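You operate a simulated robot arm through the tools that you are given. There is no shell and no other tool. Be economical: measure what you need, move in short steps, check, and stop when the job is done.

Carry out the task below with a simulated robot arm. There is one attempt and no reset: what you move stays moved.

## Task
Fetch the blue carton labelled "65" from the top of the cream table and set it on the bottom shelf of the orange rack. Take the green divider and leave it in the white handled tray. Put the bare bearing labelled "72" from the top of the brown table on the open shelf of the teal cabinet and the bare bearing labelled "27" on the top of the yellow table. Stack the blue packet that says "26" from the top of the purple table on top of the blue packet that says "95". Press the yellow clear button two times. Stack the green packet that says "29" from the top of the red table on top of the green packet that says "62". Open the green drawer. Do these in any order.

Only the result counts: the job must be done as asked and must still hold three seconds after the hand-in. Knocking over, shifting, dropping, spilling or breaking anything else fails it.

## Robot
A 7-joint arm with a two-finger parallel gripper on a trunk, on a base that drives. Base frame: it is fixed to the floor where the robot stands at the start and does not move with it; the origin is under the middle of the robot, x ahead of it, y to its left, z up; the surface under the hand at the start is at about z = 870. Readings come in mm, rad, newtons and seconds.
With the tool pointing down near the work surface it reaches from about 440 to 920 mm from the robot's upright axis, wherever it stands. Its first joint turns from -2.007 to 2.007 rad. Places, roughly: bare bearing [500, -3250, 750]; blue carton [500, 0, 1000]; blue packet [6500, 1750, 750]; bottom shelf of the orange rack [700, -3900, 400]; green divider (15x5x4 cm) [600, -1700, 900]; green drawer [1700, -6100, 200]; green packet [6500, 250, 750]; open shelf of the teal cabinet [1400, -6100, 400]; top of the yellow table [-1800, -4000, 800]; white handled tray (39x22x6 cm) [-1600, -2800, 300]; yellow clear button [6900, 1600, 800]. Payload 3.91 kg.
Tool frame: the origin (TCP) lies between the finger pads and is the grasp point; the fingertips stand 30 mm ahead of it; z points along the fingers, y is the line along which they close. The gripper opens to 110 mm. The fingers are 20 mm wide and 10 mm thick; the gripper's body (48 by 112 mm) begins 55 mm behind the TCP.
Orientation is told as [roll, pitch, yaw] about the base's x, y, z axes, in that order, counted from this pose: with the fingers straight down and closing along the base's y, the tool's x points along the base's -x, its y along +y and its z along -z.

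## Interface
- The arm moves only by the tool arm_command. Its argument "plan" is a list of rows, each a list of 6 numbers: the shift along the tool's x, y, z in units of 40 mm (1.0 is 40 mm), then the turn, a rotation vector about the tool's x, y, z in units of 6 degrees (1.0 is 6 degrees). In form: [[dx, dy, dz, ax, ay, az], ...]. A call has 1 to 10 rows; each row shifts and turns the commanded pose from where the row before left it, along the tool's axes as they then stand. "fingers" is the opening in per cent of the stroke, from 0 (shut) to 100 (fully open), set as the call begins (left out, the last holds). A call with a number of a shift or a turn outside -1 to 1 is refused whole. A row lasts 0.2 s, in which the tool goes at most 50 mm and 0.15 rad; a call with a longer step from one row to the next is refused whole, and so is a gripper value outside its range. Where a pose cannot be reached the arm comes as near as it can. A force on the tool above 40 N (or 10 N above the force at the start of the call, whichever is more), or a blocked arm, ends the call early, and 0.2 s more pass. The fingers move at their own pace (about 153 mm/s each) and stop on an object; they squeeze with about 24 N. The grip force told is the motor's: it shows also when the fingers shut on nothing. Time passes only in rows, and 0.2 s behind the last, so rows that do not move let the fingers close. The reply holds the time, the measured pose of the TCP, the force on the tool along the base axes, the opening and the grip force, in the units named above and with some noise, with the torque about the TCP (base axes, N m) and any sound that the robot's microphone picked up.
- Cameras (640 x 400 px; columns grow to the right, rows downward): "scene" is now at [230.3, 193.7, 1242.5]; the picture's right is [-0.12, -0.99, 0.00], its down [-0.53, 0.06, -0.84] and it looks along [0.84, -0.10, -0.53] (base axes); focal length 214 px, centre (320, 200). "wrist" rides on the gripper at [72, 17, -103] in the tool frame; the picture's right is [-0.23, 0.97, 0.00], its down [-0.76, -0.18, -0.62] and it looks along [-0.61, -0.14, 0.78] (tool axes); focal length 222 px, centre (320, 200). There is no depth. A picture from a camera that has moved, and an enlarged one, comes with that camera's place and axes in the base frame and with its lens.
- get_image(camera): a new picture of that camera. The clock stands still meanwhile.
- raise_lower(by): slides the trunk up (or, below 0, down) by that many mm; the arm and the scene camera ride with it, the base frame stays. It gives what a move gives, with no picture.
- roll_base(legs): drives the robot by 1 to 6 legs, each [ahead, left, turn to the left] in mm, mm and rad, along the robot's own axes; the way and the turn of a leg run together, so that a leg with both is an arc; at most 1500 mm and 3.142 rad a leg. The arm and the cameras ride along, it lands a little off, and it stops where it bumps. It gives what a move gives.
- head_to(pan, tilt): turns the head with the scene camera to pan (to the left, within 1.396 rad either way) and tilt (down, from -0.506 to 1.204), counted from straight ahead of the robot. It gives what a move gives.
- zoom(camera, box): a new picture of the part [left, top, right, bottom] of that camera's present view, enlarged. The clock stands still meanwhile.
- sign_off(): hands the job in; it is judged then, once.

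Go step by step. Nothing tells you exact positions but the pictures and the camera data: compare them with the known pose of the tool, close in by small moves and look again before you grip or let go. The budget is 207 turns and 180 pictures, counting those below and the enlarged ones. Unless the task says otherwise, let go and move clear before handing in, and close with one line.

The tools are called as name(argument=value, ...) on one line, values as JSON. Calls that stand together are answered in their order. arm_command: Moves the arm, as the interface text tells. Its arguments: {"type":"object","properties":{"plan":{"type":"array"},"fingers":{"type":"number"}},"required":["plan"]} The other tools are called the same way: raise_lower (by) slides the trunk up or down; roll_base (legs) drives the base; head_to (pan, tilt) turns the head that bears the scene camera; get_image (camera) takes a picture; zoom (camera, box) takes an enlarged picture of a part of a camera's view; sign_off () hands the job in.

At the start:

```text
time: 0.0
eef_pos: [625.3, -231.0, 1177.1]
tool_rot: [0.001, 0.0, 0.0]
wrist_force: [0.0, -0.3, -0.6]
moment: [0.04, -0.02, 0.02]
finger_gap: 109.8
finger_force: 0.1
trunk travel left (down, up): [-575.0, 415.0]
robot x, y, heading: [2.0, 2.6, -0.004]
head pan, tilt: [-0.115, 0.564]
```

scene: 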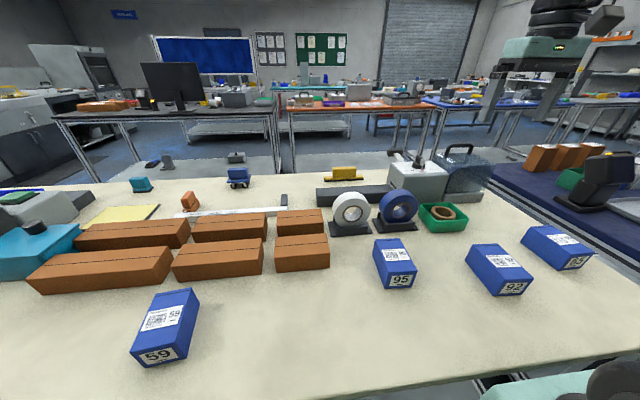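
wrist: 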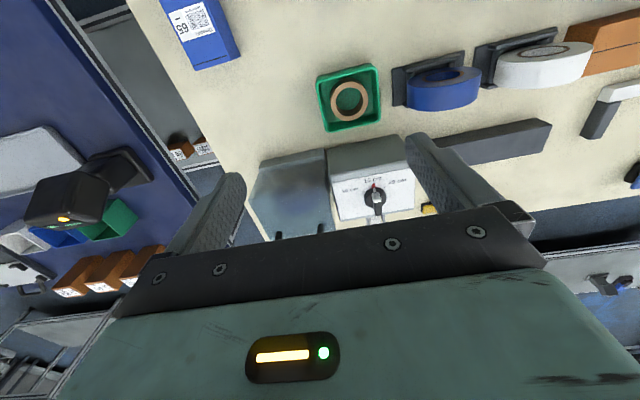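

I see a cream table with several blue cartons. The right-most one may be "65", so I zoom in to read the labels.

zoom(camera="scene", box=[460, 210, 620, 310])

zoom(camera="wrist", box=[120, 0, 280, 100])

```text
4.00 times, centred on (540, 260) of scene
camera zoom: at [230.3, 193.7, 1242.5], right [-0.12, -0.99, 0.0], down [-0.53, 0.06, -0.84], along [0.84, -0.1, -0.53], focal length 858 px, centre (-560, -40)
```

zoom: 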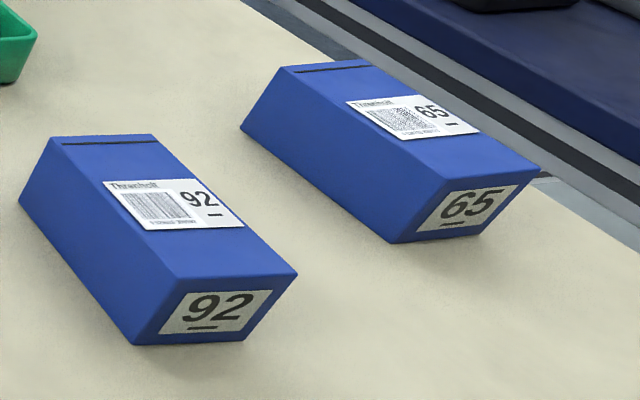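

```text
4.00 times, centred on (200, 50) of wrist
camera zoom: at [553.7, -214.5, 1279.4], right [0.23, 0.97, 0.0], down [0.76, -0.18, 0.62], along [0.61, -0.14, -0.78], focal length 888 px, centre (800, 800)
```

zoom: 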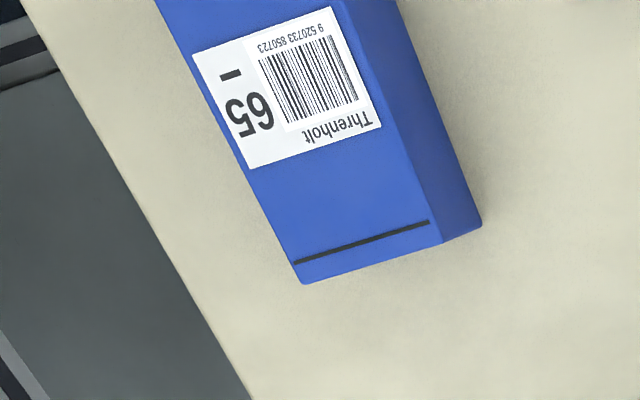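

The "65" carton is at about x 476–567, y −350 to −408, top z ≈ 915, square to the axes. I move above it and check.

arm_command(plan=[[0.433, -0.621, 0.55, 0, 0, 0], [0.433, -0.621, 0.55, 0, 0, 0], [0.433, -0.621, 0.55, 0, 0, 0], [0.433, -0.621, 0.55, 0, 0, 0], [0.433, -0.621, 0.55, 0, 0, 0], [0.433, -0.621, 0.55, 0, 0, 0], [0, 0, 0, 0, 0, 0]], fingers=100)

get_image(camera="wrist")

get_image(camera="scene")

```text
time: 1.6
eef_pos: [521.8, -380.6, 1042.4]
tool_rot: [0.001, 0.0, 0.0]
wrist_force: [-0.8, 1.0, -0.2]
moment: [0.02, 0.01, 0.03]
finger_gap: 109.9
finger_force: 0.0
trunk travel left (down, up): [-575.0, 415.0]
robot x, y, heading: [-2.6, 0.8, -0.002]
head pan, tilt: [-0.115, 0.564]
```

```text
175 pictures are left
camera wrist: at [450.4, -364.2, 1145.4], right [0.23, 0.97, 0.0], down [0.76, -0.18, 0.62], along [0.61, -0.14, -0.78], focal length 222 px, centre (320, 200)
```

wrist: 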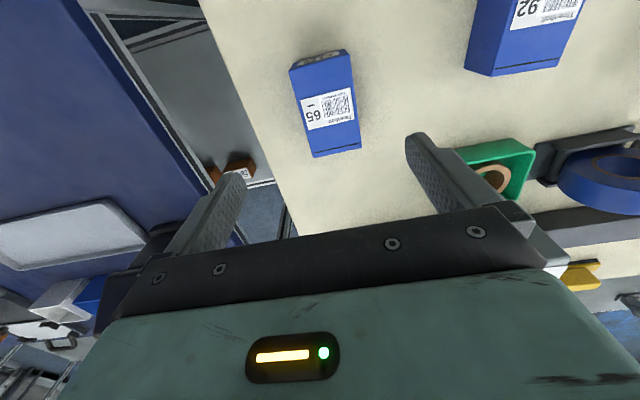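

```text
174 pictures are left
camera scene: at [230.3, 193.7, 1242.5], right [-0.12, -0.99, 0.0], down [-0.53, 0.06, -0.84], along [0.84, -0.1, -0.53], focal length 214 px, centre (320, 200)
```

scene: 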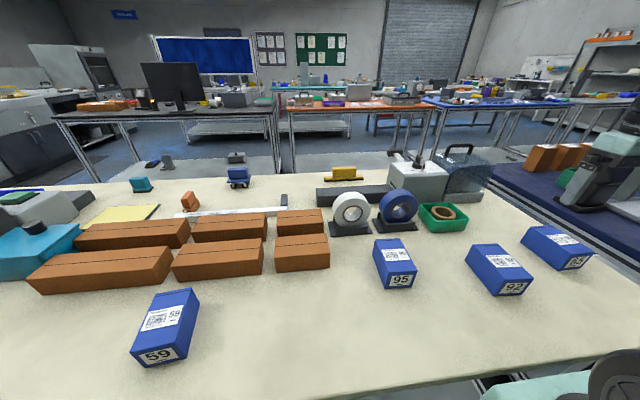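

The wrist view agrees within a few mm. I go down and grip.

arm_command(plan=[[0, 0.1, 0.85, 0, 0, 0], [0, 0, 0.85, 0, 0, 0], [0, 0, 0.85, 0, 0, 0], [0, 0, 0.8, 0, 0, 0], [0, 0, 0, 0, 0, 0]])

get_image(camera="wrist")

```text
time: 2.8
eef_pos: [522.9, -374.6, 908.1]
tool_rot: [0.001, 0.002, 0.001]
wrist_force: [-0.3, 0.2, 0.2]
moment: [0.02, 0.01, 0.02]
finger_gap: 110.0
finger_force: 0.1
trunk travel left (down, up): [-575.0, 415.0]
robot x, y, heading: [-1.4, -1.9, 0.002]
head pan, tilt: [-0.115, 0.564]
```

```text
173 pictures are left
camera wrist: at [451.1, -358.5, 1010.8], right [0.23, 0.97, 0.0], down [0.76, -0.18, 0.62], along [0.61, -0.14, -0.78], focal length 222 px, centre (320, 200)
```

wrist: 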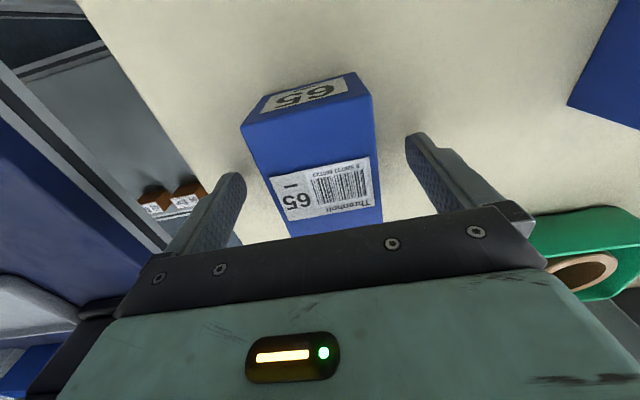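

arm_command(plan=[[0, 0, 0, 0, 0, 0], [0, 0, 0, 0, 0, 0], [0, 0, 0, 0, 0, 0]], fingers=0)

arm_command(plan=[[0, 0, -0.5, 0, 0, 0], [0, 0, -1, 0, 0, 0], [0, 0, -1, 0, 0, 0], [0, 0, -1, 0, 0, 0], [0, 0, -1, 0, 0, 0], [0, 0, 0, 0, 0, 0]])

head_to(pan=-1.39, tilt=0.35)

get_image(camera="scene")

```text
time: 3.6
eef_pos: [523.2, -374.1, 908.3]
tool_rot: [0.002, 0.001, 0.0]
wrist_force: [0.3, 0.0, 0.8]
moment: [0.0, 0.01, 0.0]
finger_gap: 55.8
finger_force: 23.9
trunk travel left (down, up): [-575.0, 415.0]
robot x, y, heading: [-2.8, 2.3, 0.002]
head pan, tilt: [-0.115, 0.564]
```

```text
time: 5.0
eef_pos: [520.8, -375.1, 1090.6]
tool_rot: [0.002, -0.002, 0.0]
wrist_force: [0.7, 0.4, -2.4]
moment: [0.01, -0.01, 0.0]
finger_gap: 55.7
finger_force: 23.8
trunk travel left (down, up): [-575.0, 415.0]
robot x, y, heading: [3.0, -1.5, 0.003]
head pan, tilt: [-0.115, 0.564]
```

```text
time: 6.5
eef_pos: [520.3, -374.6, 1090.7]
tool_rot: [-0.001, 0.002, 0.0]
wrist_force: [0.5, -0.1, -2.4]
moment: [0.01, -0.03, 0.0]
finger_gap: 55.7
finger_force: 24.4
trunk travel left (down, up): [-575.0, 415.0]
robot x, y, heading: [-0.8, -1.9, 0.0]
head pan, tilt: [-1.389, 0.351]
```

```text
172 pictures are left
camera scene: at [158.4, 112.4, 1262.1], right [-0.98, -0.18, 0.0], down [-0.06, 0.34, -0.94], along [0.17, -0.92, -0.34], focal length 214 px, centre (320, 200)
```

scene: 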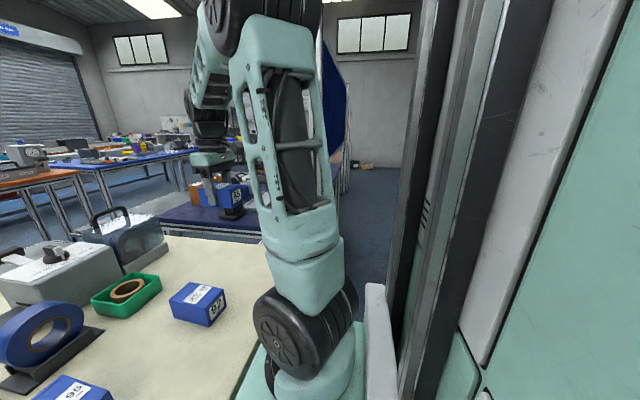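

The carton is held. I raise the trunk and turn right to look along the aisle.

raise_lower(by=250)

head_to(pan=0, tilt=0.5)

roll_base(legs=[[0, 0, -1.571]])

get_image(camera="scene")

```text
time: 9.0
eef_pos: [520.6, -373.2, 1340.6]
tool_rot: [0.0, -0.002, 0.001]
wrist_force: [-0.9, 0.0, -1.6]
moment: [0.01, -0.01, 0.02]
finger_gap: 55.9
finger_force: 23.7
trunk travel left (down, up): [-825.0, 165.0]
robot x, y, heading: [-1.7, 0.6, -0.001]
head pan, tilt: [-1.389, 0.351]
```

```text
time: 10.6
eef_pos: [520.7, -374.5, 1341.0]
tool_rot: [0.001, 0.001, 0.0]
wrist_force: [-0.4, 0.2, -2.3]
moment: [-0.03, 0.0, -0.03]
finger_gap: 55.8
finger_force: 24.6
trunk travel left (down, up): [-825.0, 165.0]
robot x, y, heading: [0.1, -2.4, -0.002]
head pan, tilt: [0.0, 0.499]
```

```text
time: 12.5
eef_pos: [334.6, -546.5, 1341.1]
tool_rot: [0.011, -0.004, -0.387]
wrist_force: [0.3, 10.1, 1.0]
moment: [-1.24, 0.06, -0.01]
finger_gap: 55.7
finger_force: 23.8
trunk travel left (down, up): [-825.0, 165.0]
robot x, y, heading: [-1.7, -2.7, -0.421]
head pan, tilt: [0.0, 0.499]
stopped in leg 1: the force on the tool passed its limit at 88 N (the readings are from after the stop); the commanded pose is now the measured one
```

```text
171 pictures are left
camera scene: at [296.0, 92.1, 1498.3], right [-0.41, -0.91, 0.0], down [-0.44, 0.2, -0.88], along [0.8, -0.36, -0.48], focal length 214 px, centre (320, 200)
```

scene: 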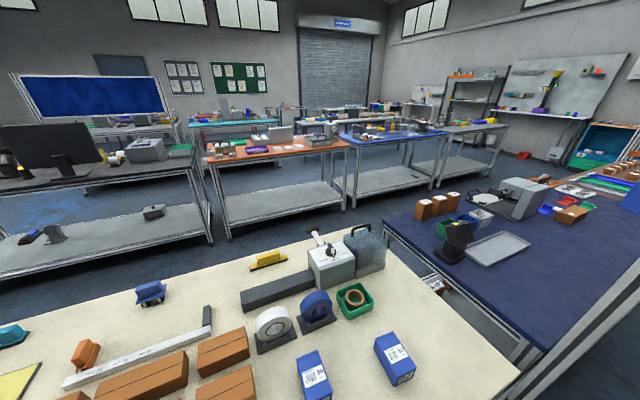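

The hand bumped something while turning. I stop and look to the right.

head_to(pan=-0.7, tilt=0.35)

get_image(camera="scene")

get_image(camera="wrist")

```text
time: 13.6
eef_pos: [333.3, -546.0, 1340.4]
tool_rot: [0.011, -0.003, -0.384]
wrist_force: [3.9, 13.5, 0.4]
moment: [-1.62, 0.37, 0.13]
finger_gap: 55.9
finger_force: 24.3
trunk travel left (down, up): [-825.0, 165.0]
robot x, y, heading: [1.5, -2.5, -0.42]
head pan, tilt: [-0.7, 0.351]
```

```text
170 pictures are left
camera scene: at [253.8, 45.7, 1512.0], right [-0.9, -0.44, 0.0], down [-0.15, 0.31, -0.94], along [0.41, -0.85, -0.34], focal length 214 px, centre (320, 200)
```

scene: 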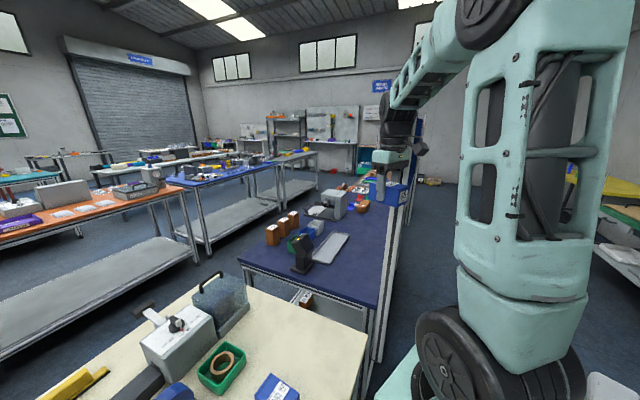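

```text
169 pictures are left
camera wrist: at [272.6, -505.0, 1443.1], right [0.58, 0.82, 0.01], down [0.63, -0.46, 0.62], along [0.51, -0.35, -0.78], focal length 222 px, centre (320, 200)
```

wrist: 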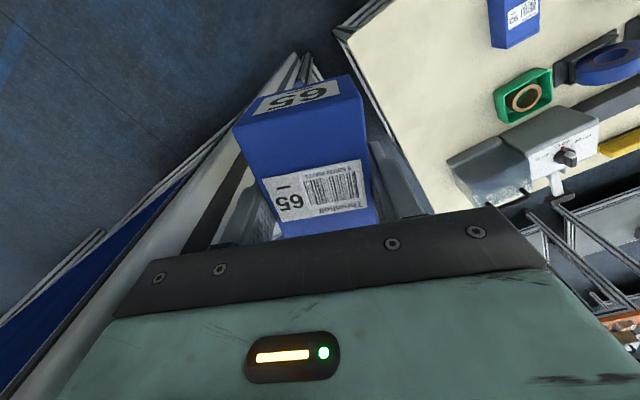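

There is an upright screen on the right of the aisle that the hand touched. I turn back the way it came and look behind me on the left before backing away.

roll_base(legs=[[0, 0, 0.42], [0, 0, 1.0]])

head_to(pan=1.39, tilt=0.5)

get_image(camera="scene")

get_image(camera="wrist")

```text
time: 17.8
eef_pos: [588.5, 252.5, 1339.6]
tool_rot: [0.014, -0.002, 1.043]
wrist_force: [0.4, -0.1, -1.9]
moment: [0.01, -0.03, -0.02]
finger_gap: 56.0
finger_force: 24.2
trunk travel left (down, up): [-825.0, 165.0]
robot x, y, heading: [-0.2, 3.2, 1.003]
head pan, tilt: [-0.7, 0.351]
```

```text
time: 19.8
eef_pos: [589.1, 253.3, 1340.2]
tool_rot: [0.01, -0.003, 1.044]
wrist_force: [0.1, -0.1, -3.3]
moment: [0.0, -0.04, -0.01]
finger_gap: 55.5
finger_force: 24.0
trunk travel left (down, up): [-825.0, 165.0]
robot x, y, heading: [1.8, -1.1, 1.01]
head pan, tilt: [1.389, 0.499]
```

```text
168 pictures are left
camera scene: at [-165.2, 290.2, 1498.4], right [0.68, 0.74, 0.0], down [0.35, -0.32, -0.88], along [-0.65, 0.59, -0.48], focal length 214 px, centre (320, 200)
```

scene: 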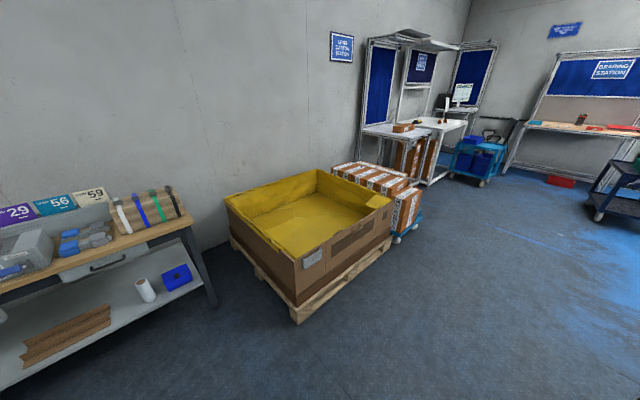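

```text
167 pictures are left
camera wrist: at [539.7, 197.2, 1442.7], right [-0.73, 0.69, 0.01], down [0.54, 0.56, 0.62], along [0.42, 0.46, -0.78], focal length 222 px, centre (320, 200)
```

wrist: 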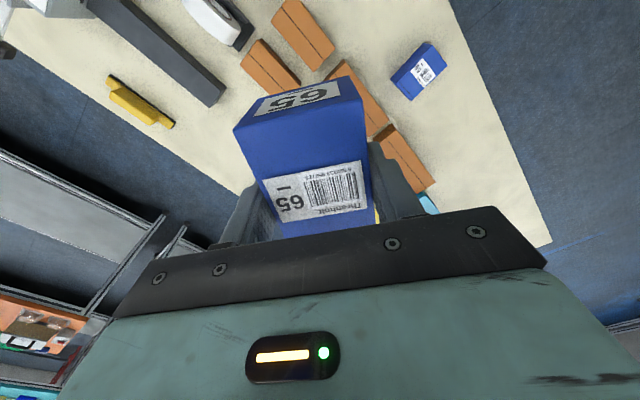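

Behind is a workbench at x ≈ −1500, so the aisle is open. I turn back to heading 0, back off by 550 mm, and turn to face −y.

roll_base(legs=[[0, 0, -1.01], [-550, 0, 0], [0, 0, -1.571]])

head_to(pan=0, tilt=0.4)

get_image(camera="scene")

```text
time: 29.3
eef_pos: [-909.9, -517.1, 1338.9]
tool_rot: [0.013, -0.001, -1.546]
wrist_force: [-0.5, 0.4, -2.4]
moment: [-0.02, -0.01, 0.01]
finger_gap: 55.6
finger_force: 23.8
trunk travel left (down, up): [-825.0, 165.0]
robot x, y, heading: [-540.0, 9.1, -1.577]
head pan, tilt: [1.389, 0.499]
```

```text
time: 30.8
eef_pos: [-909.1, -517.5, 1339.1]
tool_rot: [0.012, -0.002, -1.545]
wrist_force: [1.1, 0.2, -2.4]
moment: [-0.02, 0.01, 0.02]
finger_gap: 55.8
finger_force: 23.8
trunk travel left (down, up): [-825.0, 165.0]
robot x, y, heading: [-539.9, 10.4, -1.578]
head pan, tilt: [0.0, 0.4]
```

```text
166 pictures are left
camera scene: at [-338.8, -229.7, 1507.5], right [-1.0, 0.01, 0.0], down [0.0, 0.39, -0.92], along [-0.01, -0.92, -0.39], focal length 214 px, centre (320, 200)
```

scene: 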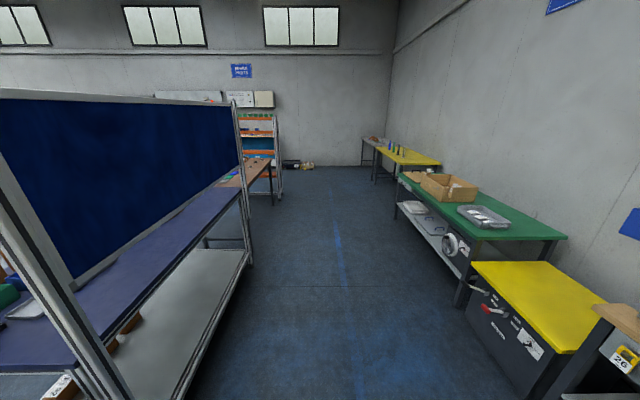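

The aisle ahead is clear; the orange rack and brown table are at left-far, the green table with a white tray underneath is on the right. I drive 3 m down.

roll_base(legs=[[1400, 100, 0], [1300, 0, 0]])

head_to(pan=0.6, tilt=0.4)

get_image(camera="scene")

```text
time: 43.9
eef_pos: [-917.3, -3176.5, 1340.3]
tool_rot: [0.011, -0.003, -1.606]
wrist_force: [-0.5, -0.3, -2.6]
moment: [0.0, -0.02, 0.0]
finger_gap: 55.7
finger_force: 24.1
trunk travel left (down, up): [-825.0, 165.0]
robot x, y, heading: [-516.8, -2675.9, -1.644]
head pan, tilt: [0.0, 0.4]
```

```text
time: 44.9
eef_pos: [-918.2, -3176.9, 1339.9]
tool_rot: [0.013, -0.003, -1.605]
wrist_force: [-0.9, 1.6, -2.8]
moment: [-0.03, -0.02, 0.0]
finger_gap: 55.8
finger_force: 24.1
trunk travel left (down, up): [-825.0, 165.0]
robot x, y, heading: [-513.5, -2674.9, -1.64]
head pan, tilt: [0.6, 0.4]
```

```text
165 pictures are left
camera scene: at [-276.9, -2912.8, 1507.5], right [-0.86, -0.51, 0.0], down [-0.2, 0.34, -0.92], along [0.47, -0.79, -0.39], focal length 214 px, centre (320, 200)
```

scene: 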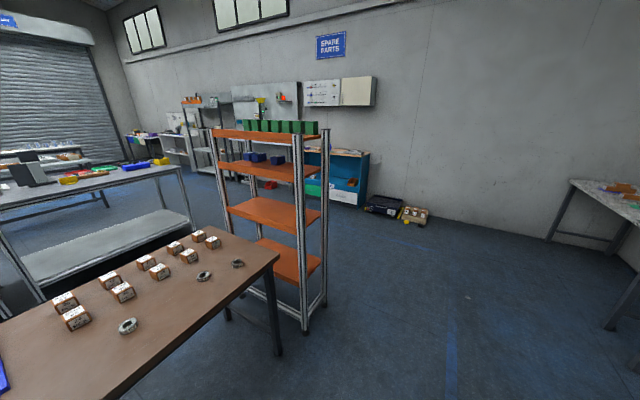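

The orange rack is beyond the brown table with its bottom shelf open. I zoom on the brown table and rack for detail.

zoom(camera="scene", box=[0, 200, 320, 400])

zoom(camera="scene", box=[180, 110, 420, 340])

```text
2.00 times, centred on (160, 300) of scene
camera zoom: at [-276.9, -2912.8, 1507.5], right [-0.86, -0.51, 0.0], down [-0.2, 0.34, -0.92], along [0.47, -0.79, -0.39], focal length 429 px, centre (640, 0)
```

zoom: 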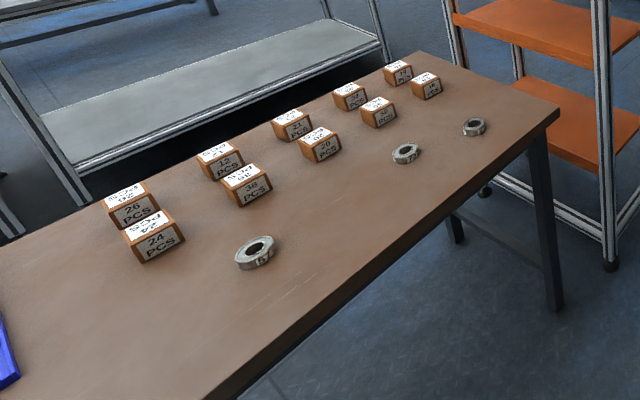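

```text
1.74 times, centred on (300, 225) of scene
camera zoom: at [-276.9, -2912.8, 1507.5], right [-0.86, -0.51, 0.0], down [-0.2, 0.34, -0.92], along [0.47, -0.79, -0.39], focal length 373 px, centre (355, 156)
```

zoom: 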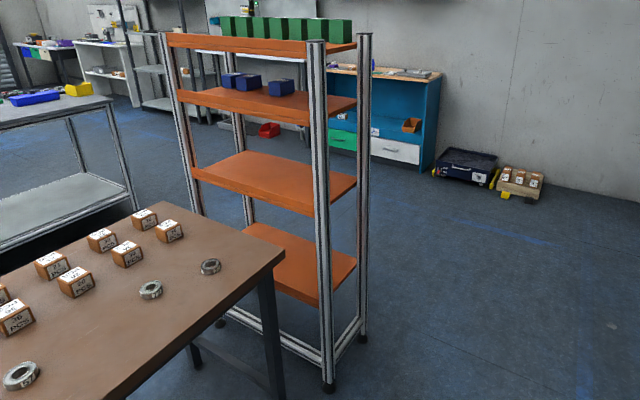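

The rack runs x 360–1030, y −3770 to −4095, with an open end facing the aisle. To get the carton under the next shelf I need a tilted grip, so I will set it down on the free front strip of the brown table and regrip. I drive to face the brown table first.

roll_base(legs=[[0, 0, 1.64], [415, -500, 0]])

head_to(pan=-0.2, tilt=0.7)

get_image(camera="scene")

get_image(camera="wrist")

```text
time: 52.5
eef_pos: [456.1, -3498.9, 1340.6]
tool_rot: [0.011, -0.003, 0.069]
wrist_force: [0.5, 0.2, -3.4]
moment: [0.02, -0.02, -0.03]
finger_gap: 56.0
finger_force: 24.2
trunk travel left (down, up): [-825.0, 165.0]
robot x, y, heading: [-82.6, -3152.9, 0.034]
head pan, tilt: [0.6, 0.4]
```

```text
time: 53.6
eef_pos: [455.0, -3499.4, 1340.6]
tool_rot: [0.012, -0.004, 0.067]
wrist_force: [-0.2, 0.0, -2.5]
moment: [0.02, 0.03, 0.0]
finger_gap: 55.6
finger_force: 23.9
trunk travel left (down, up): [-825.0, 165.0]
robot x, y, heading: [-86.2, -3152.2, 0.034]
head pan, tilt: [-0.201, 0.7]
```

```text
162 pictures are left
camera scene: at [134.3, -2959.0, 1480.7], right [-0.16, -0.99, 0.0], down [-0.64, 0.11, -0.77], along [0.75, -0.13, -0.64], focal length 214 px, centre (320, 200)
```

scene: 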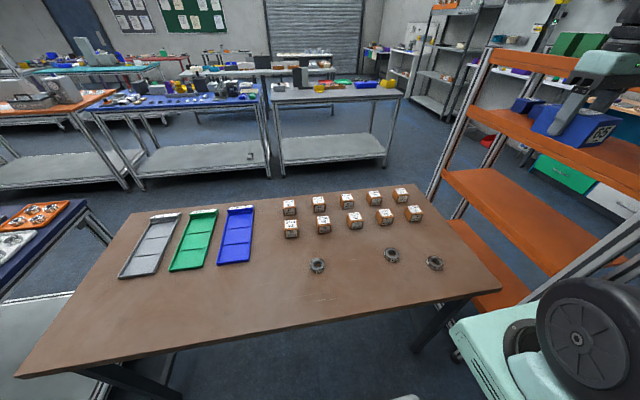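

```text
161 pictures are left
camera wrist: at [382.7, -3489.5, 1442.7], right [0.16, 0.99, 0.01], down [0.77, -0.13, 0.62], along [0.62, -0.09, -0.78], focal length 222 px, centre (320, 200)
```

wrist: 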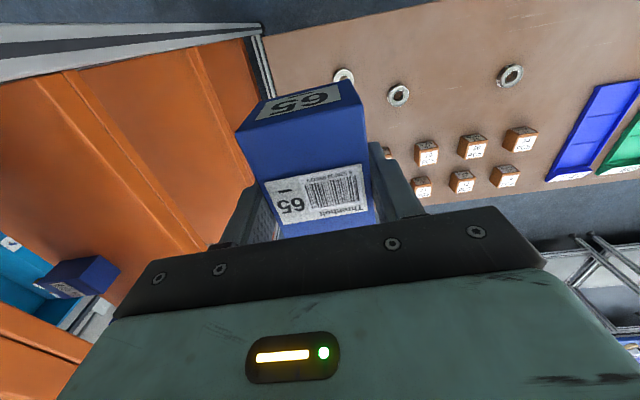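

The table's front-left area is free. I move the hand over to about (545, −2900).

arm_command(plan=[[-0.217, 0.987, 0, 0, 0, 0], [-0.217, 0.987, 0, 0, 0, 0], [-0.217, 0.987, 0, 0, 0, 0], [-0.217, 0.987, 0, 0, 0, 0], [-0.217, 0.987, 0, 0, 0, 0], [-0.217, 0.987, 0, 0, 0, 0], [-0.217, 0.987, 0, 0, 0, 0], [-0.217, 0.987, 0, 0, 0, 0]])

arm_command(plan=[[-0.217, 0.987, 0, 0, 0, 0], [-0.217, 0.987, 0, 0, 0, 0], [-0.217, 0.987, 0, 0, 0, 0], [-0.217, 0.987, 0, 0, 0, 0], [-0.217, 0.987, 0, 0, 0, 0], [-0.217, 0.987, 0, 0, 0, 0], [-0.217, 0.987, 0, 0, 0, 0], [0, 0, 0, 0, 0, 0.64]])

raise_lower(by=-400)

get_image(camera="scene")

get_image(camera="wrist")

```text
time: 55.5
eef_pos: [505.1, -3178.0, 1342.6]
tool_rot: [0.012, -0.004, 0.066]
wrist_force: [0.4, -0.6, -1.8]
moment: [0.02, -0.02, -0.02]
finger_gap: 56.0
finger_force: 23.5
trunk travel left (down, up): [-825.0, 165.0]
robot x, y, heading: [-83.4, -3156.9, 0.035]
head pan, tilt: [-0.201, 0.7]
```

```text
time: 57.2
eef_pos: [546.2, -2898.3, 1345.8]
tool_rot: [0.01, -0.001, 0.002]
wrist_force: [-0.9, 0.2, -2.5]
moment: [-0.01, 0.02, 0.01]
finger_gap: 55.7
finger_force: 23.4
trunk travel left (down, up): [-825.0, 165.0]
robot x, y, heading: [-83.9, -3152.5, 0.037]
head pan, tilt: [-0.201, 0.7]
```

```text
time: 61.1
eef_pos: [544.7, -2899.2, 946.5]
tool_rot: [0.013, -0.001, 0.002]
wrist_force: [0.3, -0.5, -2.3]
moment: [0.01, -0.04, -0.01]
finger_gap: 55.9
finger_force: 24.0
trunk travel left (down, up): [-425.0, 565.0]
robot x, y, heading: [-85.7, -3151.4, 0.037]
head pan, tilt: [-0.201, 0.7]
```

```text
160 pictures are left
camera scene: at [134.2, -2958.9, 1080.7], right [-0.17, -0.99, 0.0], down [-0.64, 0.11, -0.76], along [0.75, -0.13, -0.64], focal length 214 px, centre (320, 200)
```

scene: 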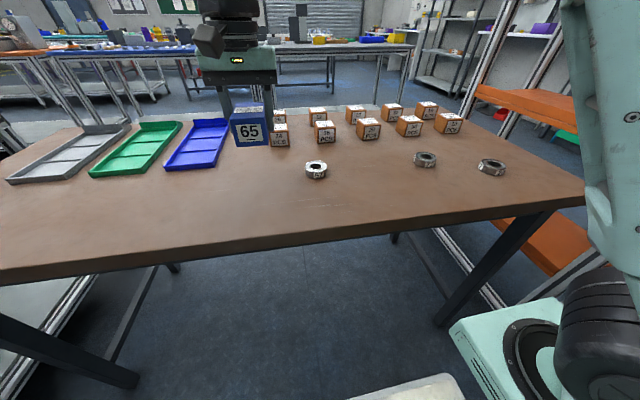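

```text
159 pictures are left
camera wrist: at [473.6, -2884.0, 1049.6], right [0.23, 0.97, 0.01], down [0.76, -0.18, 0.62], along [0.61, -0.13, -0.78], focal length 222 px, centre (320, 200)
```

wrist: 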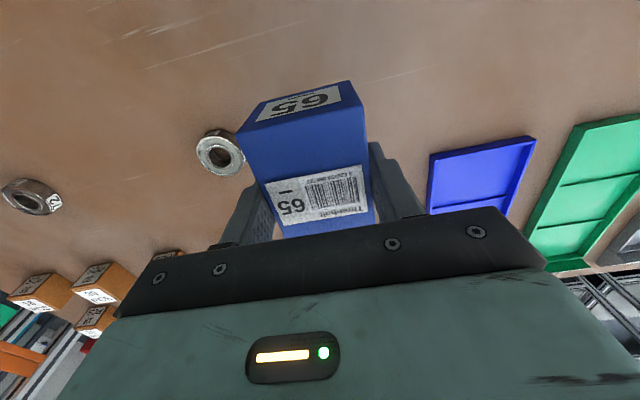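

The set-down spot is clear; table height looks near z 790. I lower to just above, then creep down feeling for contact.

arm_command(plan=[[0, 0, 0.5, 0, 0, 0], [0, 0, 0.5, 0, 0, 0], [0, 0, 0.5, 0, 0, 0], [0, 0, 0.5, 0, 0, 0], [0, 0, 0, 0, 0, 0]])

zoom(camera="scene", box=[180, 80, 340, 200])

```text
time: 62.3
eef_pos: [546.0, -2898.2, 867.2]
tool_rot: [0.011, -0.002, 0.001]
wrist_force: [-0.9, 0.5, -2.3]
moment: [0.01, -0.01, -0.01]
finger_gap: 55.6
finger_force: 24.1
trunk travel left (down, up): [-425.0, 565.0]
robot x, y, heading: [-85.8, -3154.4, 0.033]
head pan, tilt: [-0.201, 0.7]
```

```text
3.33 times, centred on (260, 140) of scene
camera zoom: at [134.2, -2958.9, 1080.7], right [-0.17, -0.99, 0.0], down [-0.64, 0.11, -0.76], along [0.75, -0.13, -0.64], focal length 715 px, centre (520, 400)
```

zoom: 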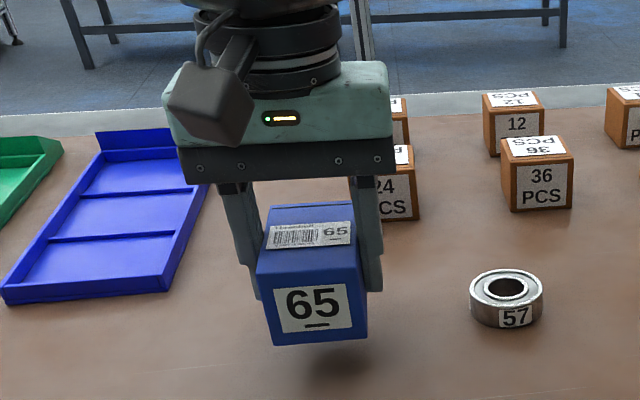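

arm_command(plan=[[0, 0, 0.2, 0, 0, 0], [0, 0, 0.2, 0, 0, 0], [0, 0, 0.15, 0, 0, 0], [0, 0, 0.1, 0, 0, 0], [0, 0, 0, 0, 0, 0]])

zoom(camera="scene", box=[180, 80, 340, 200])

```text
time: 63.5
eef_pos: [546.8, -2898.3, 840.0]
tool_rot: [0.009, -0.002, 0.001]
wrist_force: [0.0, 0.2, -3.5]
moment: [0.0, -0.02, 0.0]
finger_gap: 55.9
finger_force: 24.0
trunk travel left (down, up): [-425.0, 565.0]
robot x, y, heading: [-79.7, -3151.1, 0.038]
head pan, tilt: [-0.201, 0.7]
```

```text
3.33 times, centred on (260, 140) of scene
camera zoom: at [134.2, -2958.9, 1080.7], right [-0.17, -0.99, 0.0], down [-0.64, 0.11, -0.76], along [0.75, -0.13, -0.64], focal length 715 px, centre (520, 400)
```

zoom: 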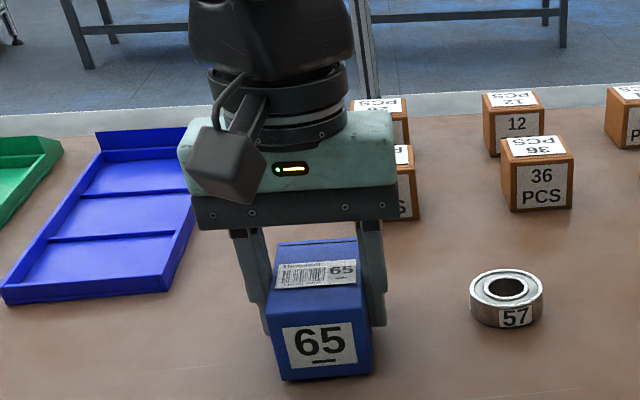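

arm_command(plan=[[0, 0, 0.05, 0, 0, 0], [0, 0, 0.05, 0, 0, 0], [0, 0, 0.05, 0, 0, 0], [0, 0, 0, 0, 0, 0]])

zoom(camera="scene", box=[220, 120, 300, 190])

```text
time: 64.5
eef_pos: [546.0, -2898.5, 837.5]
tool_rot: [0.015, -0.007, 0.001]
wrist_force: [3.1, 0.6, 24.9]
moment: [-0.73, -0.07, 0.01]
finger_gap: 56.2
finger_force: 23.8
trunk travel left (down, up): [-425.0, 565.0]
robot x, y, heading: [-88.4, -3154.0, 0.036]
head pan, tilt: [-0.201, 0.7]
```

```text
5.71 times, centred on (260, 155) of scene
camera zoom: at [133.6, -2959.2, 1081.2], right [-0.17, -0.99, 0.0], down [-0.63, 0.11, -0.77], along [0.75, -0.13, -0.64], focal length 1226 px, centre (663, 457)
```

zoom: 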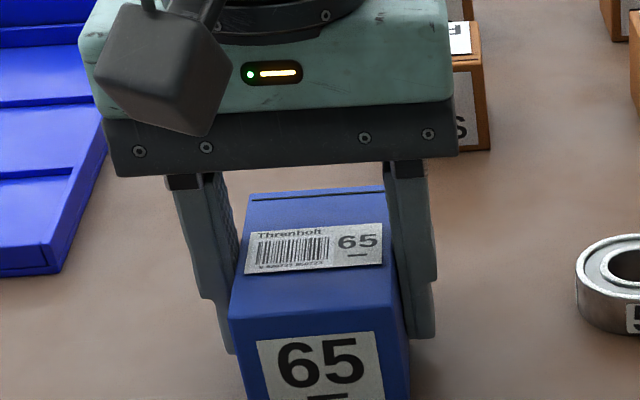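

Contact made: table top z ≈ 800. I let go, rise, and tilt the tool 45° forward for the regrip.

arm_command(plan=[[0, 0, 0, 0, 0, 0], [0, 0, 0, 0, 0, 0], [0, 0, -0.8, 0, 0, 0], [0, 0, -0.8, 0, 0, 0]], fingers=100)

arm_command(plan=[[0, 0, 0, 0, -0.94, 0], [0, 0, 0, 0, -0.94, 0], [0, 0, 0, 0, -0.94, 0], [0, 0, 0, 0, -0.94, 0], [0, 0, 0, 0, -0.94, 0], [0, 0, 0, 0, -0.94, 0], [0, 0, 0, 0, -0.94, 0], [0, 0, 0, 0, -0.94, 0], [0, 0, 0, 0, 0, 0]])

get_image(camera="scene")

get_image(camera="wrist")

```text
time: 65.5
eef_pos: [545.2, -2898.0, 901.3]
tool_rot: [0.011, -0.002, 0.003]
wrist_force: [0.5, -0.1, -0.1]
moment: [0.01, 0.0, -0.02]
finger_gap: 110.0
finger_force: 0.0
trunk travel left (down, up): [-425.0, 565.0]
robot x, y, heading: [-84.1, -3154.9, 0.035]
head pan, tilt: [-0.201, 0.7]
```

```text
time: 67.5
eef_pos: [545.8, -2899.3, 897.8]
tool_rot: [0.02, -0.789, -0.01]
wrist_force: [0.4, 0.0, -0.1]
moment: [0.0, 0.02, 0.03]
finger_gap: 110.0
finger_force: 0.1
trunk travel left (down, up): [-425.0, 565.0]
robot x, y, heading: [-85.0, -3152.4, 0.037]
head pan, tilt: [-0.201, 0.7]
```

```text
155 pictures are left
camera scene: at [134.1, -2959.0, 1080.7], right [-0.17, -0.99, 0.0], down [-0.64, 0.11, -0.76], along [0.75, -0.13, -0.64], focal length 214 px, centre (320, 200)
```

scene: 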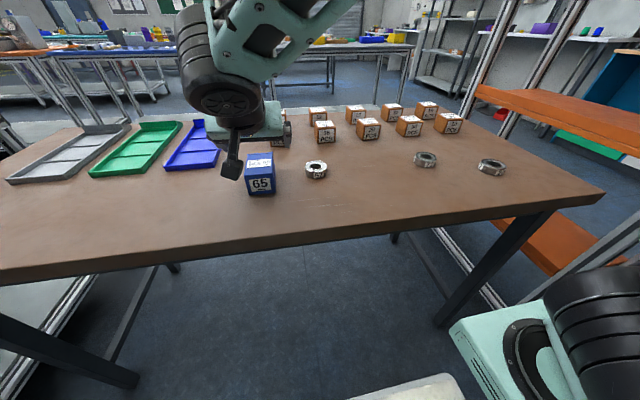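

```text
154 pictures are left
camera wrist: at [421.9, -2882.8, 919.7], right [0.16, 0.97, 0.17], down [0.09, -0.19, 0.98], along [0.98, -0.14, -0.12], focal length 222 px, centre (320, 200)
```

wrist: 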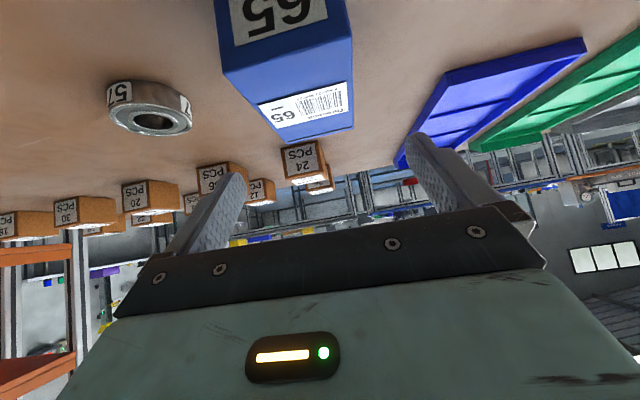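

arm_command(plan=[[0.442, 0, 0.313, 0, 0, 0], [0.442, 0, 0.313, 0, 0, 0], [0.442, 0, 0.313, 0, 0, 0], [0, 0, 0, 0, 0, 0]])

get_image(camera="wrist")

zoom(camera="scene", box=[180, 90, 340, 220])

```text
time: 68.5
eef_pos: [534.3, -2897.9, 835.4]
tool_rot: [0.017, -0.789, -0.01]
wrist_force: [-0.4, 0.3, -0.7]
moment: [0.0, 0.01, 0.0]
finger_gap: 109.8
finger_force: 0.0
trunk travel left (down, up): [-425.0, 565.0]
robot x, y, heading: [-84.4, -3152.8, 0.035]
head pan, tilt: [-0.201, 0.7]
```

```text
153 pictures are left
camera wrist: at [410.4, -2882.0, 856.2], right [0.16, 0.97, 0.17], down [0.09, -0.19, 0.98], along [0.98, -0.14, -0.12], focal length 222 px, centre (320, 200)
```

wrist: 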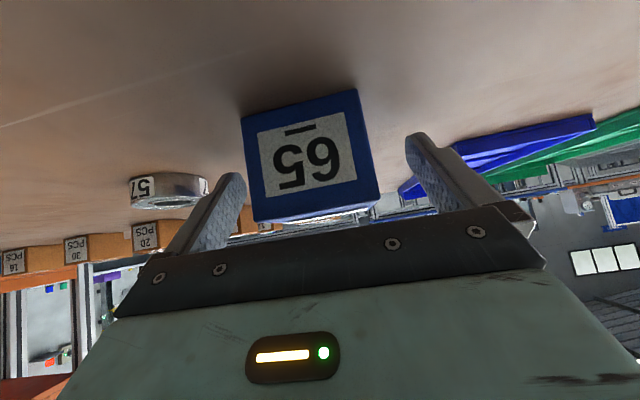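

```text
3.08 times, centred on (260, 155) of scene
camera zoom: at [134.1, -2958.9, 1080.7], right [-0.17, -0.99, 0.0], down [-0.64, 0.11, -0.76], along [0.75, -0.13, -0.64], focal length 660 px, centre (505, 338)
```

zoom: 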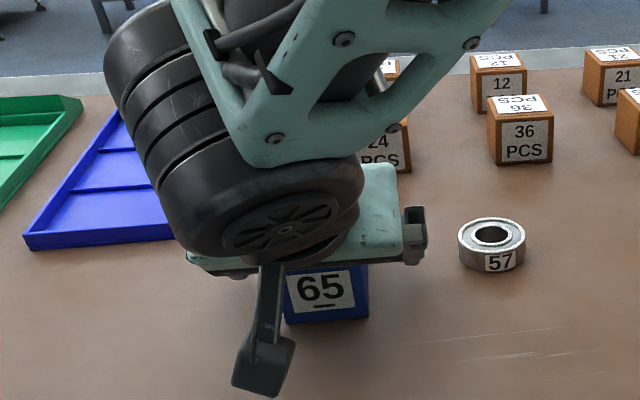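

arm_command(plan=[[0, 0, 0, 0, 0, 0], [0, 0, 0, 0, 0, 0], [0, 0, 0, 0, 0, 0]], fingers=0)

raise_lower(by=150)

get_image(camera="wrist")

```text
time: 69.3
eef_pos: [533.0, -2898.3, 836.4]
tool_rot: [0.015, -0.788, -0.011]
wrist_force: [-0.1, 0.2, 0.2]
moment: [-0.1, -0.05, -0.06]
finger_gap: 55.7
finger_force: 23.6
trunk travel left (down, up): [-425.0, 565.0]
robot x, y, heading: [-85.9, -3150.6, 0.038]
head pan, tilt: [-0.201, 0.7]
```

```text
time: 71.0
eef_pos: [533.7, -2899.3, 985.4]
tool_rot: [0.016, -0.79, -0.009]
wrist_force: [0.5, 0.2, -2.7]
moment: [-0.02, 0.02, 0.02]
finger_gap: 55.6
finger_force: 24.7
trunk travel left (down, up): [-575.0, 415.0]
robot x, y, heading: [-82.0, -3153.3, 0.04]
head pan, tilt: [-0.201, 0.7]
```

```text
151 pictures are left
camera wrist: at [410.5, -2882.0, 1006.3], right [0.16, 0.97, 0.17], down [0.09, -0.19, 0.98], along [0.98, -0.14, -0.12], focal length 222 px, centre (320, 200)
```

wrist: 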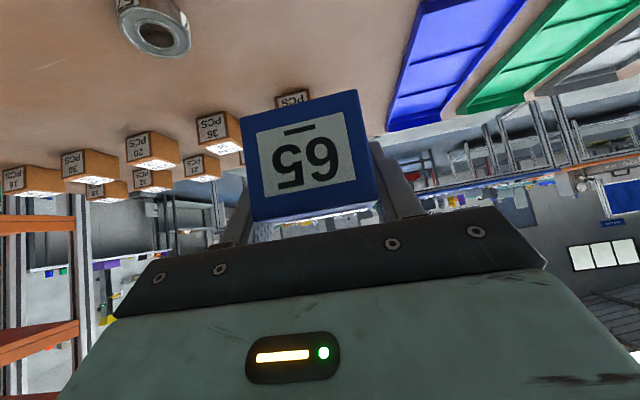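

The carton is held with the tilted grip, 36 mm above its bottom. I back off and shift right to face the rack's aisle end.

roll_base(legs=[[-450, 0, -0.04], [0, -1020, 0]])

head_to(pan=0.2, tilt=0.5)

get_image(camera="scene")

get_image(camera="wrist")

```text
time: 78.7
eef_pos: [86.9, -3973.3, 985.1]
tool_rot: [0.015, -0.788, -0.059]
wrist_force: [0.1, 0.3, -3.3]
moment: [-0.01, 0.03, -0.02]
finger_gap: 55.8
finger_force: 23.9
trunk travel left (down, up): [-575.0, 415.0]
robot x, y, heading: [-542.7, -4199.7, -0.017]
head pan, tilt: [-0.201, 0.7]
```

```text
time: 79.6
eef_pos: [89.5, -3972.7, 985.3]
tool_rot: [0.015, -0.789, -0.058]
wrist_force: [0.3, -0.4, -3.3]
moment: [-0.01, 0.02, -0.02]
finger_gap: 55.8
finger_force: 24.1
trunk travel left (down, up): [-575.0, 415.0]
robot x, y, heading: [-544.7, -4198.9, -0.015]
head pan, tilt: [0.201, 0.499]
```

```text
150 pictures are left
camera scene: at [-307.3, -3980.5, 1248.3], right [0.18, -0.98, 0.0], down [-0.47, -0.09, -0.88], along [0.86, 0.16, -0.48], focal length 214 px, centre (320, 200)
```

scene: 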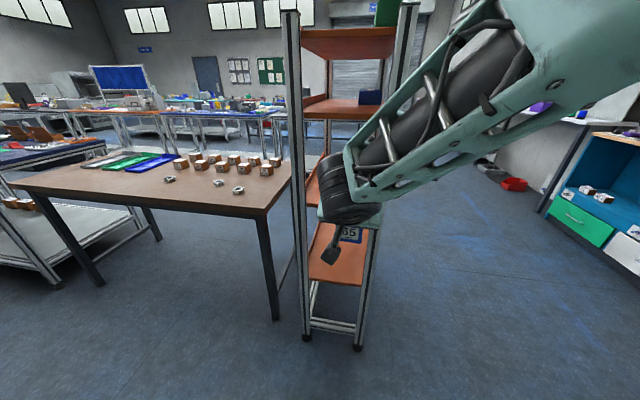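

```text
149 pictures are left
camera wrist: at [-34.1, -3952.1, 1006.3], right [0.21, 0.96, 0.17], down [0.09, -0.19, 0.98], along [0.97, -0.19, -0.12], focal length 222 px, centre (320, 200)
```

wrist: 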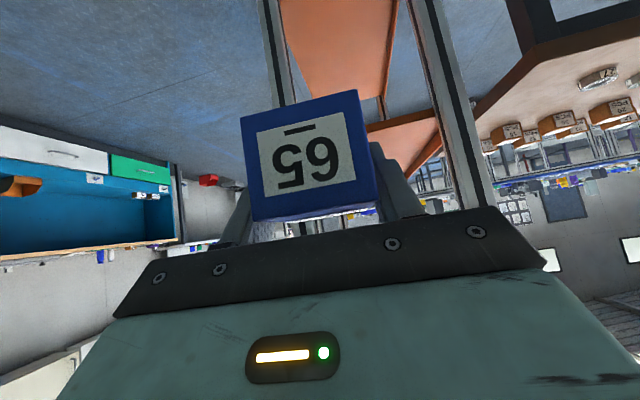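

The rack end posts are at y ≈ −3772 and −4065, x ≈ 348; the bottom shelf is about z 480. I align and lower outside the rack to check.

roll_base(legs=[[0, 16, 0.055]])

raise_lower(by=-390)

get_image(camera="scene")

get_image(camera="wrist")

```text
time: 80.4
eef_pos: [74.5, -3922.0, 986.7]
tool_rot: [0.015, -0.789, -0.005]
wrist_force: [-0.2, 0.0, -2.4]
moment: [0.0, 0.04, 0.0]
finger_gap: 55.8
finger_force: 24.2
trunk travel left (down, up): [-575.0, 415.0]
robot x, y, heading: [-546.5, -4184.5, 0.041]
head pan, tilt: [0.201, 0.499]
```

```text
time: 84.2
eef_pos: [74.5, -3923.2, 594.7]
tool_rot: [0.015, -0.788, -0.003]
wrist_force: [-0.2, -0.2, -2.6]
moment: [-0.04, 0.03, 0.03]
finger_gap: 55.7
finger_force: 24.4
trunk travel left (down, up): [-185.0, 805.0]
robot x, y, heading: [-541.0, -4177.9, 0.038]
head pan, tilt: [0.201, 0.499]
```

```text
148 pictures are left
camera scene: at [-320.3, -3951.6, 858.4], right [0.24, -0.97, 0.0], down [-0.46, -0.11, -0.88], along [0.85, 0.21, -0.48], focal length 214 px, centre (320, 200)
```

scene: 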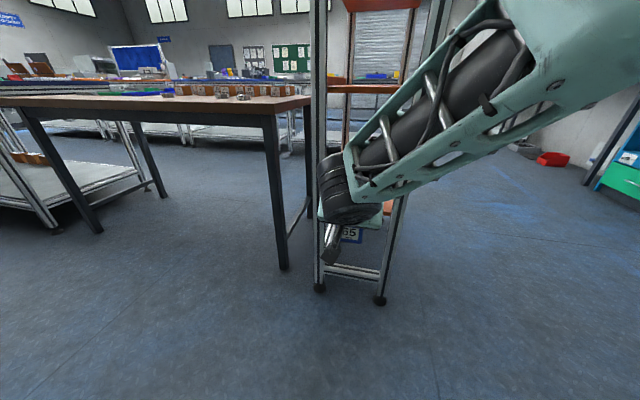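

```text
147 pictures are left
camera wrist: at [-49.1, -3907.9, 616.3], right [0.15, 0.97, 0.17], down [0.1, -0.19, 0.98], along [0.98, -0.13, -0.12], focal length 222 px, centre (320, 200)
```

wrist: 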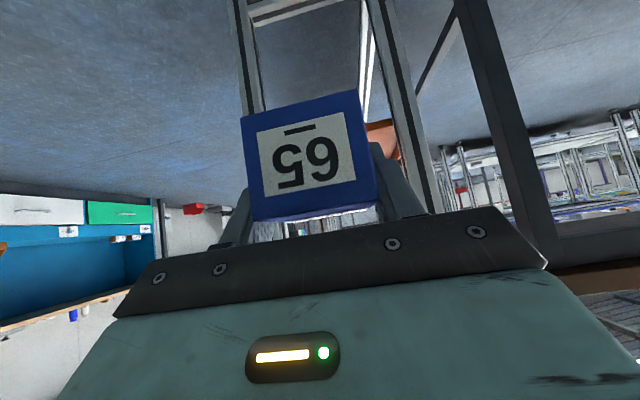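

zoom(camera="wrist", box=[340, 90, 440, 180])

zoom(camera="scene", box=[290, 150, 430, 310])

```text
4.44 times, centred on (390, 135) of wrist
camera zoom: at [-49.1, -3907.9, 616.3], right [0.15, 0.97, 0.17], down [0.1, -0.19, 0.98], along [0.98, -0.13, -0.12], focal length 987 px, centre (9, 489)
```

zoom: 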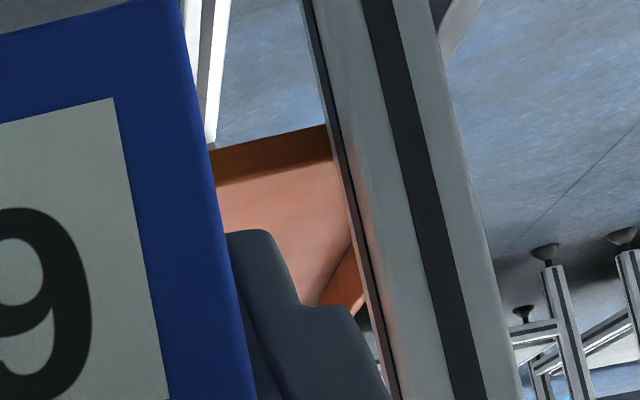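

```text
2.50 times, centred on (360, 230) of scene
camera zoom: at [-320.3, -3951.6, 858.4], right [0.24, -0.97, 0.0], down [-0.46, -0.11, -0.88], along [0.85, 0.21, -0.48], focal length 536 px, centre (220, 125)
```

zoom: 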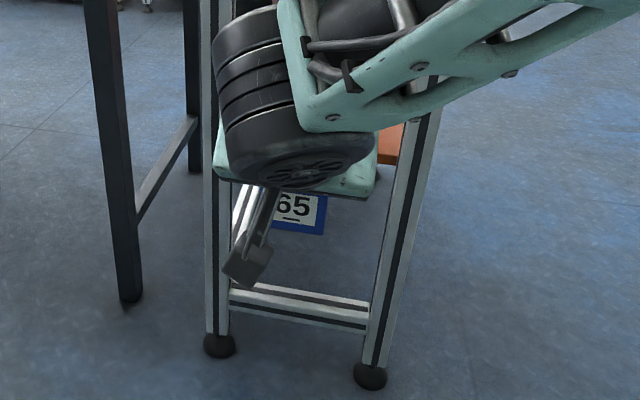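

The bottom shelf's top is around z 455–480, its lip at x ≈ 350. I lower 50 mm and drive in straight.

raise_lower(by=-45)

roll_base(legs=[[200, -14, 0]])

get_image(camera="wrist")

get_image(camera="scene")

```text
time: 85.0
eef_pos: [74.5, -3921.8, 549.7]
tool_rot: [0.015, -0.786, -0.004]
wrist_force: [0.7, 0.1, -2.5]
moment: [0.02, 0.06, -0.05]
finger_gap: 55.8
finger_force: 24.3
trunk travel left (down, up): [-140.0, 850.0]
robot x, y, heading: [-539.2, -4182.4, 0.043]
head pan, tilt: [0.201, 0.499]
```

```text
time: 86.6
eef_pos: [274.2, -3932.4, 549.5]
tool_rot: [0.016, -0.79, -0.006]
wrist_force: [-0.5, 0.1, -1.9]
moment: [-0.03, 0.07, 0.01]
finger_gap: 56.0
finger_force: 24.4
trunk travel left (down, up): [-140.0, 850.0]
robot x, y, heading: [-345.1, -4185.9, 0.036]
head pan, tilt: [0.201, 0.499]
```

```text
144 pictures are left
camera wrist: at [150.6, -3915.9, 571.3], right [0.16, 0.97, 0.17], down [0.1, -0.19, 0.98], along [0.98, -0.14, -0.12], focal length 222 px, centre (320, 200)
```

wrist: 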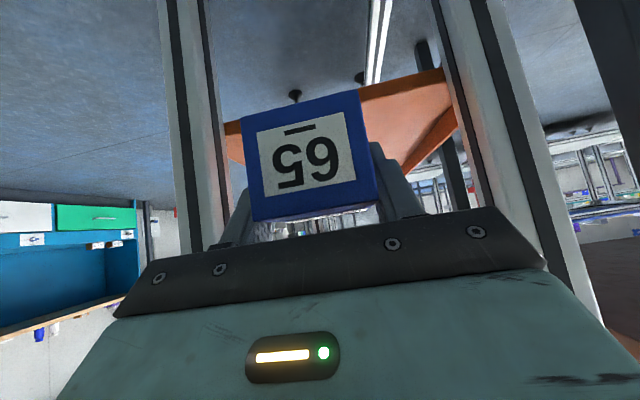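

```text
143 pictures are left
camera scene: at [-120.8, -3958.5, 813.4], right [0.24, -0.97, 0.0], down [-0.47, -0.11, -0.88], along [0.85, 0.21, -0.48], focal length 214 px, centre (320, 200)
```

scene: 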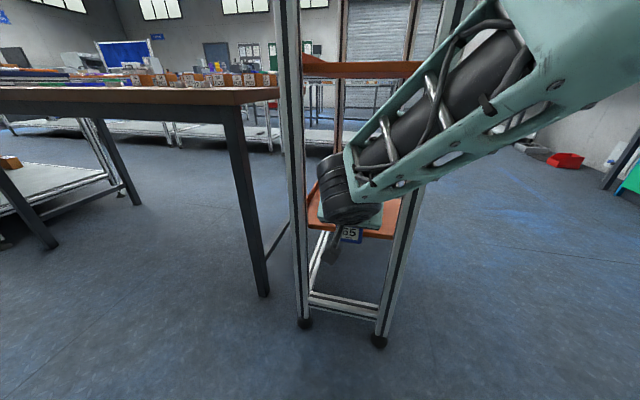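

roll_base(legs=[[160, 6, 0]])

get_image(camera="wrist")

get_image(camera="scene")

```text
time: 88.0
eef_pos: [433.7, -3921.0, 549.9]
tool_rot: [0.016, -0.79, -0.009]
wrist_force: [0.2, 0.5, -2.3]
moment: [-0.02, 0.01, 0.01]
finger_gap: 56.1
finger_force: 24.5
trunk travel left (down, up): [-140.0, 850.0]
robot x, y, heading: [-183.6, -4176.1, 0.032]
head pan, tilt: [0.201, 0.499]
```

```text
142 pictures are left
camera wrist: at [310.2, -3905.2, 571.3], right [0.16, 0.97, 0.17], down [0.09, -0.19, 0.98], along [0.98, -0.14, -0.12], focal length 222 px, centre (320, 200)
```

wrist: 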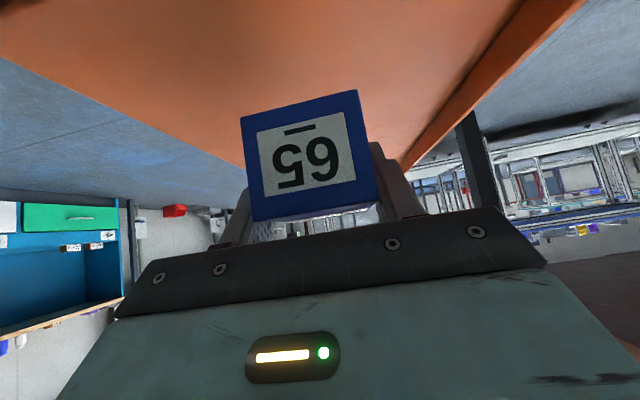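

```text
141 pictures are left
camera scene: at [38.8, -3947.1, 813.4], right [0.23, -0.97, 0.0], down [-0.47, -0.11, -0.88], along [0.85, 0.21, -0.48], focal length 214 px, centre (320, 200)
```

scene: 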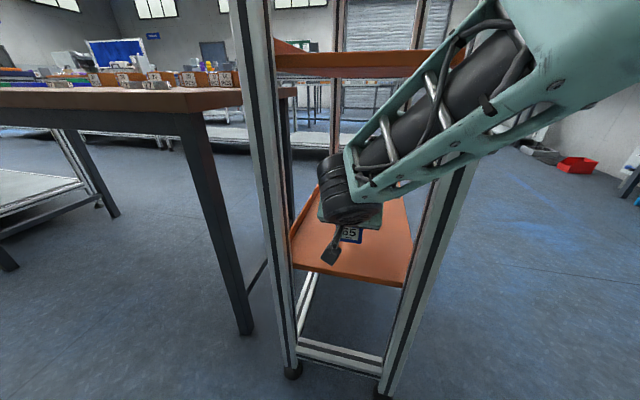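

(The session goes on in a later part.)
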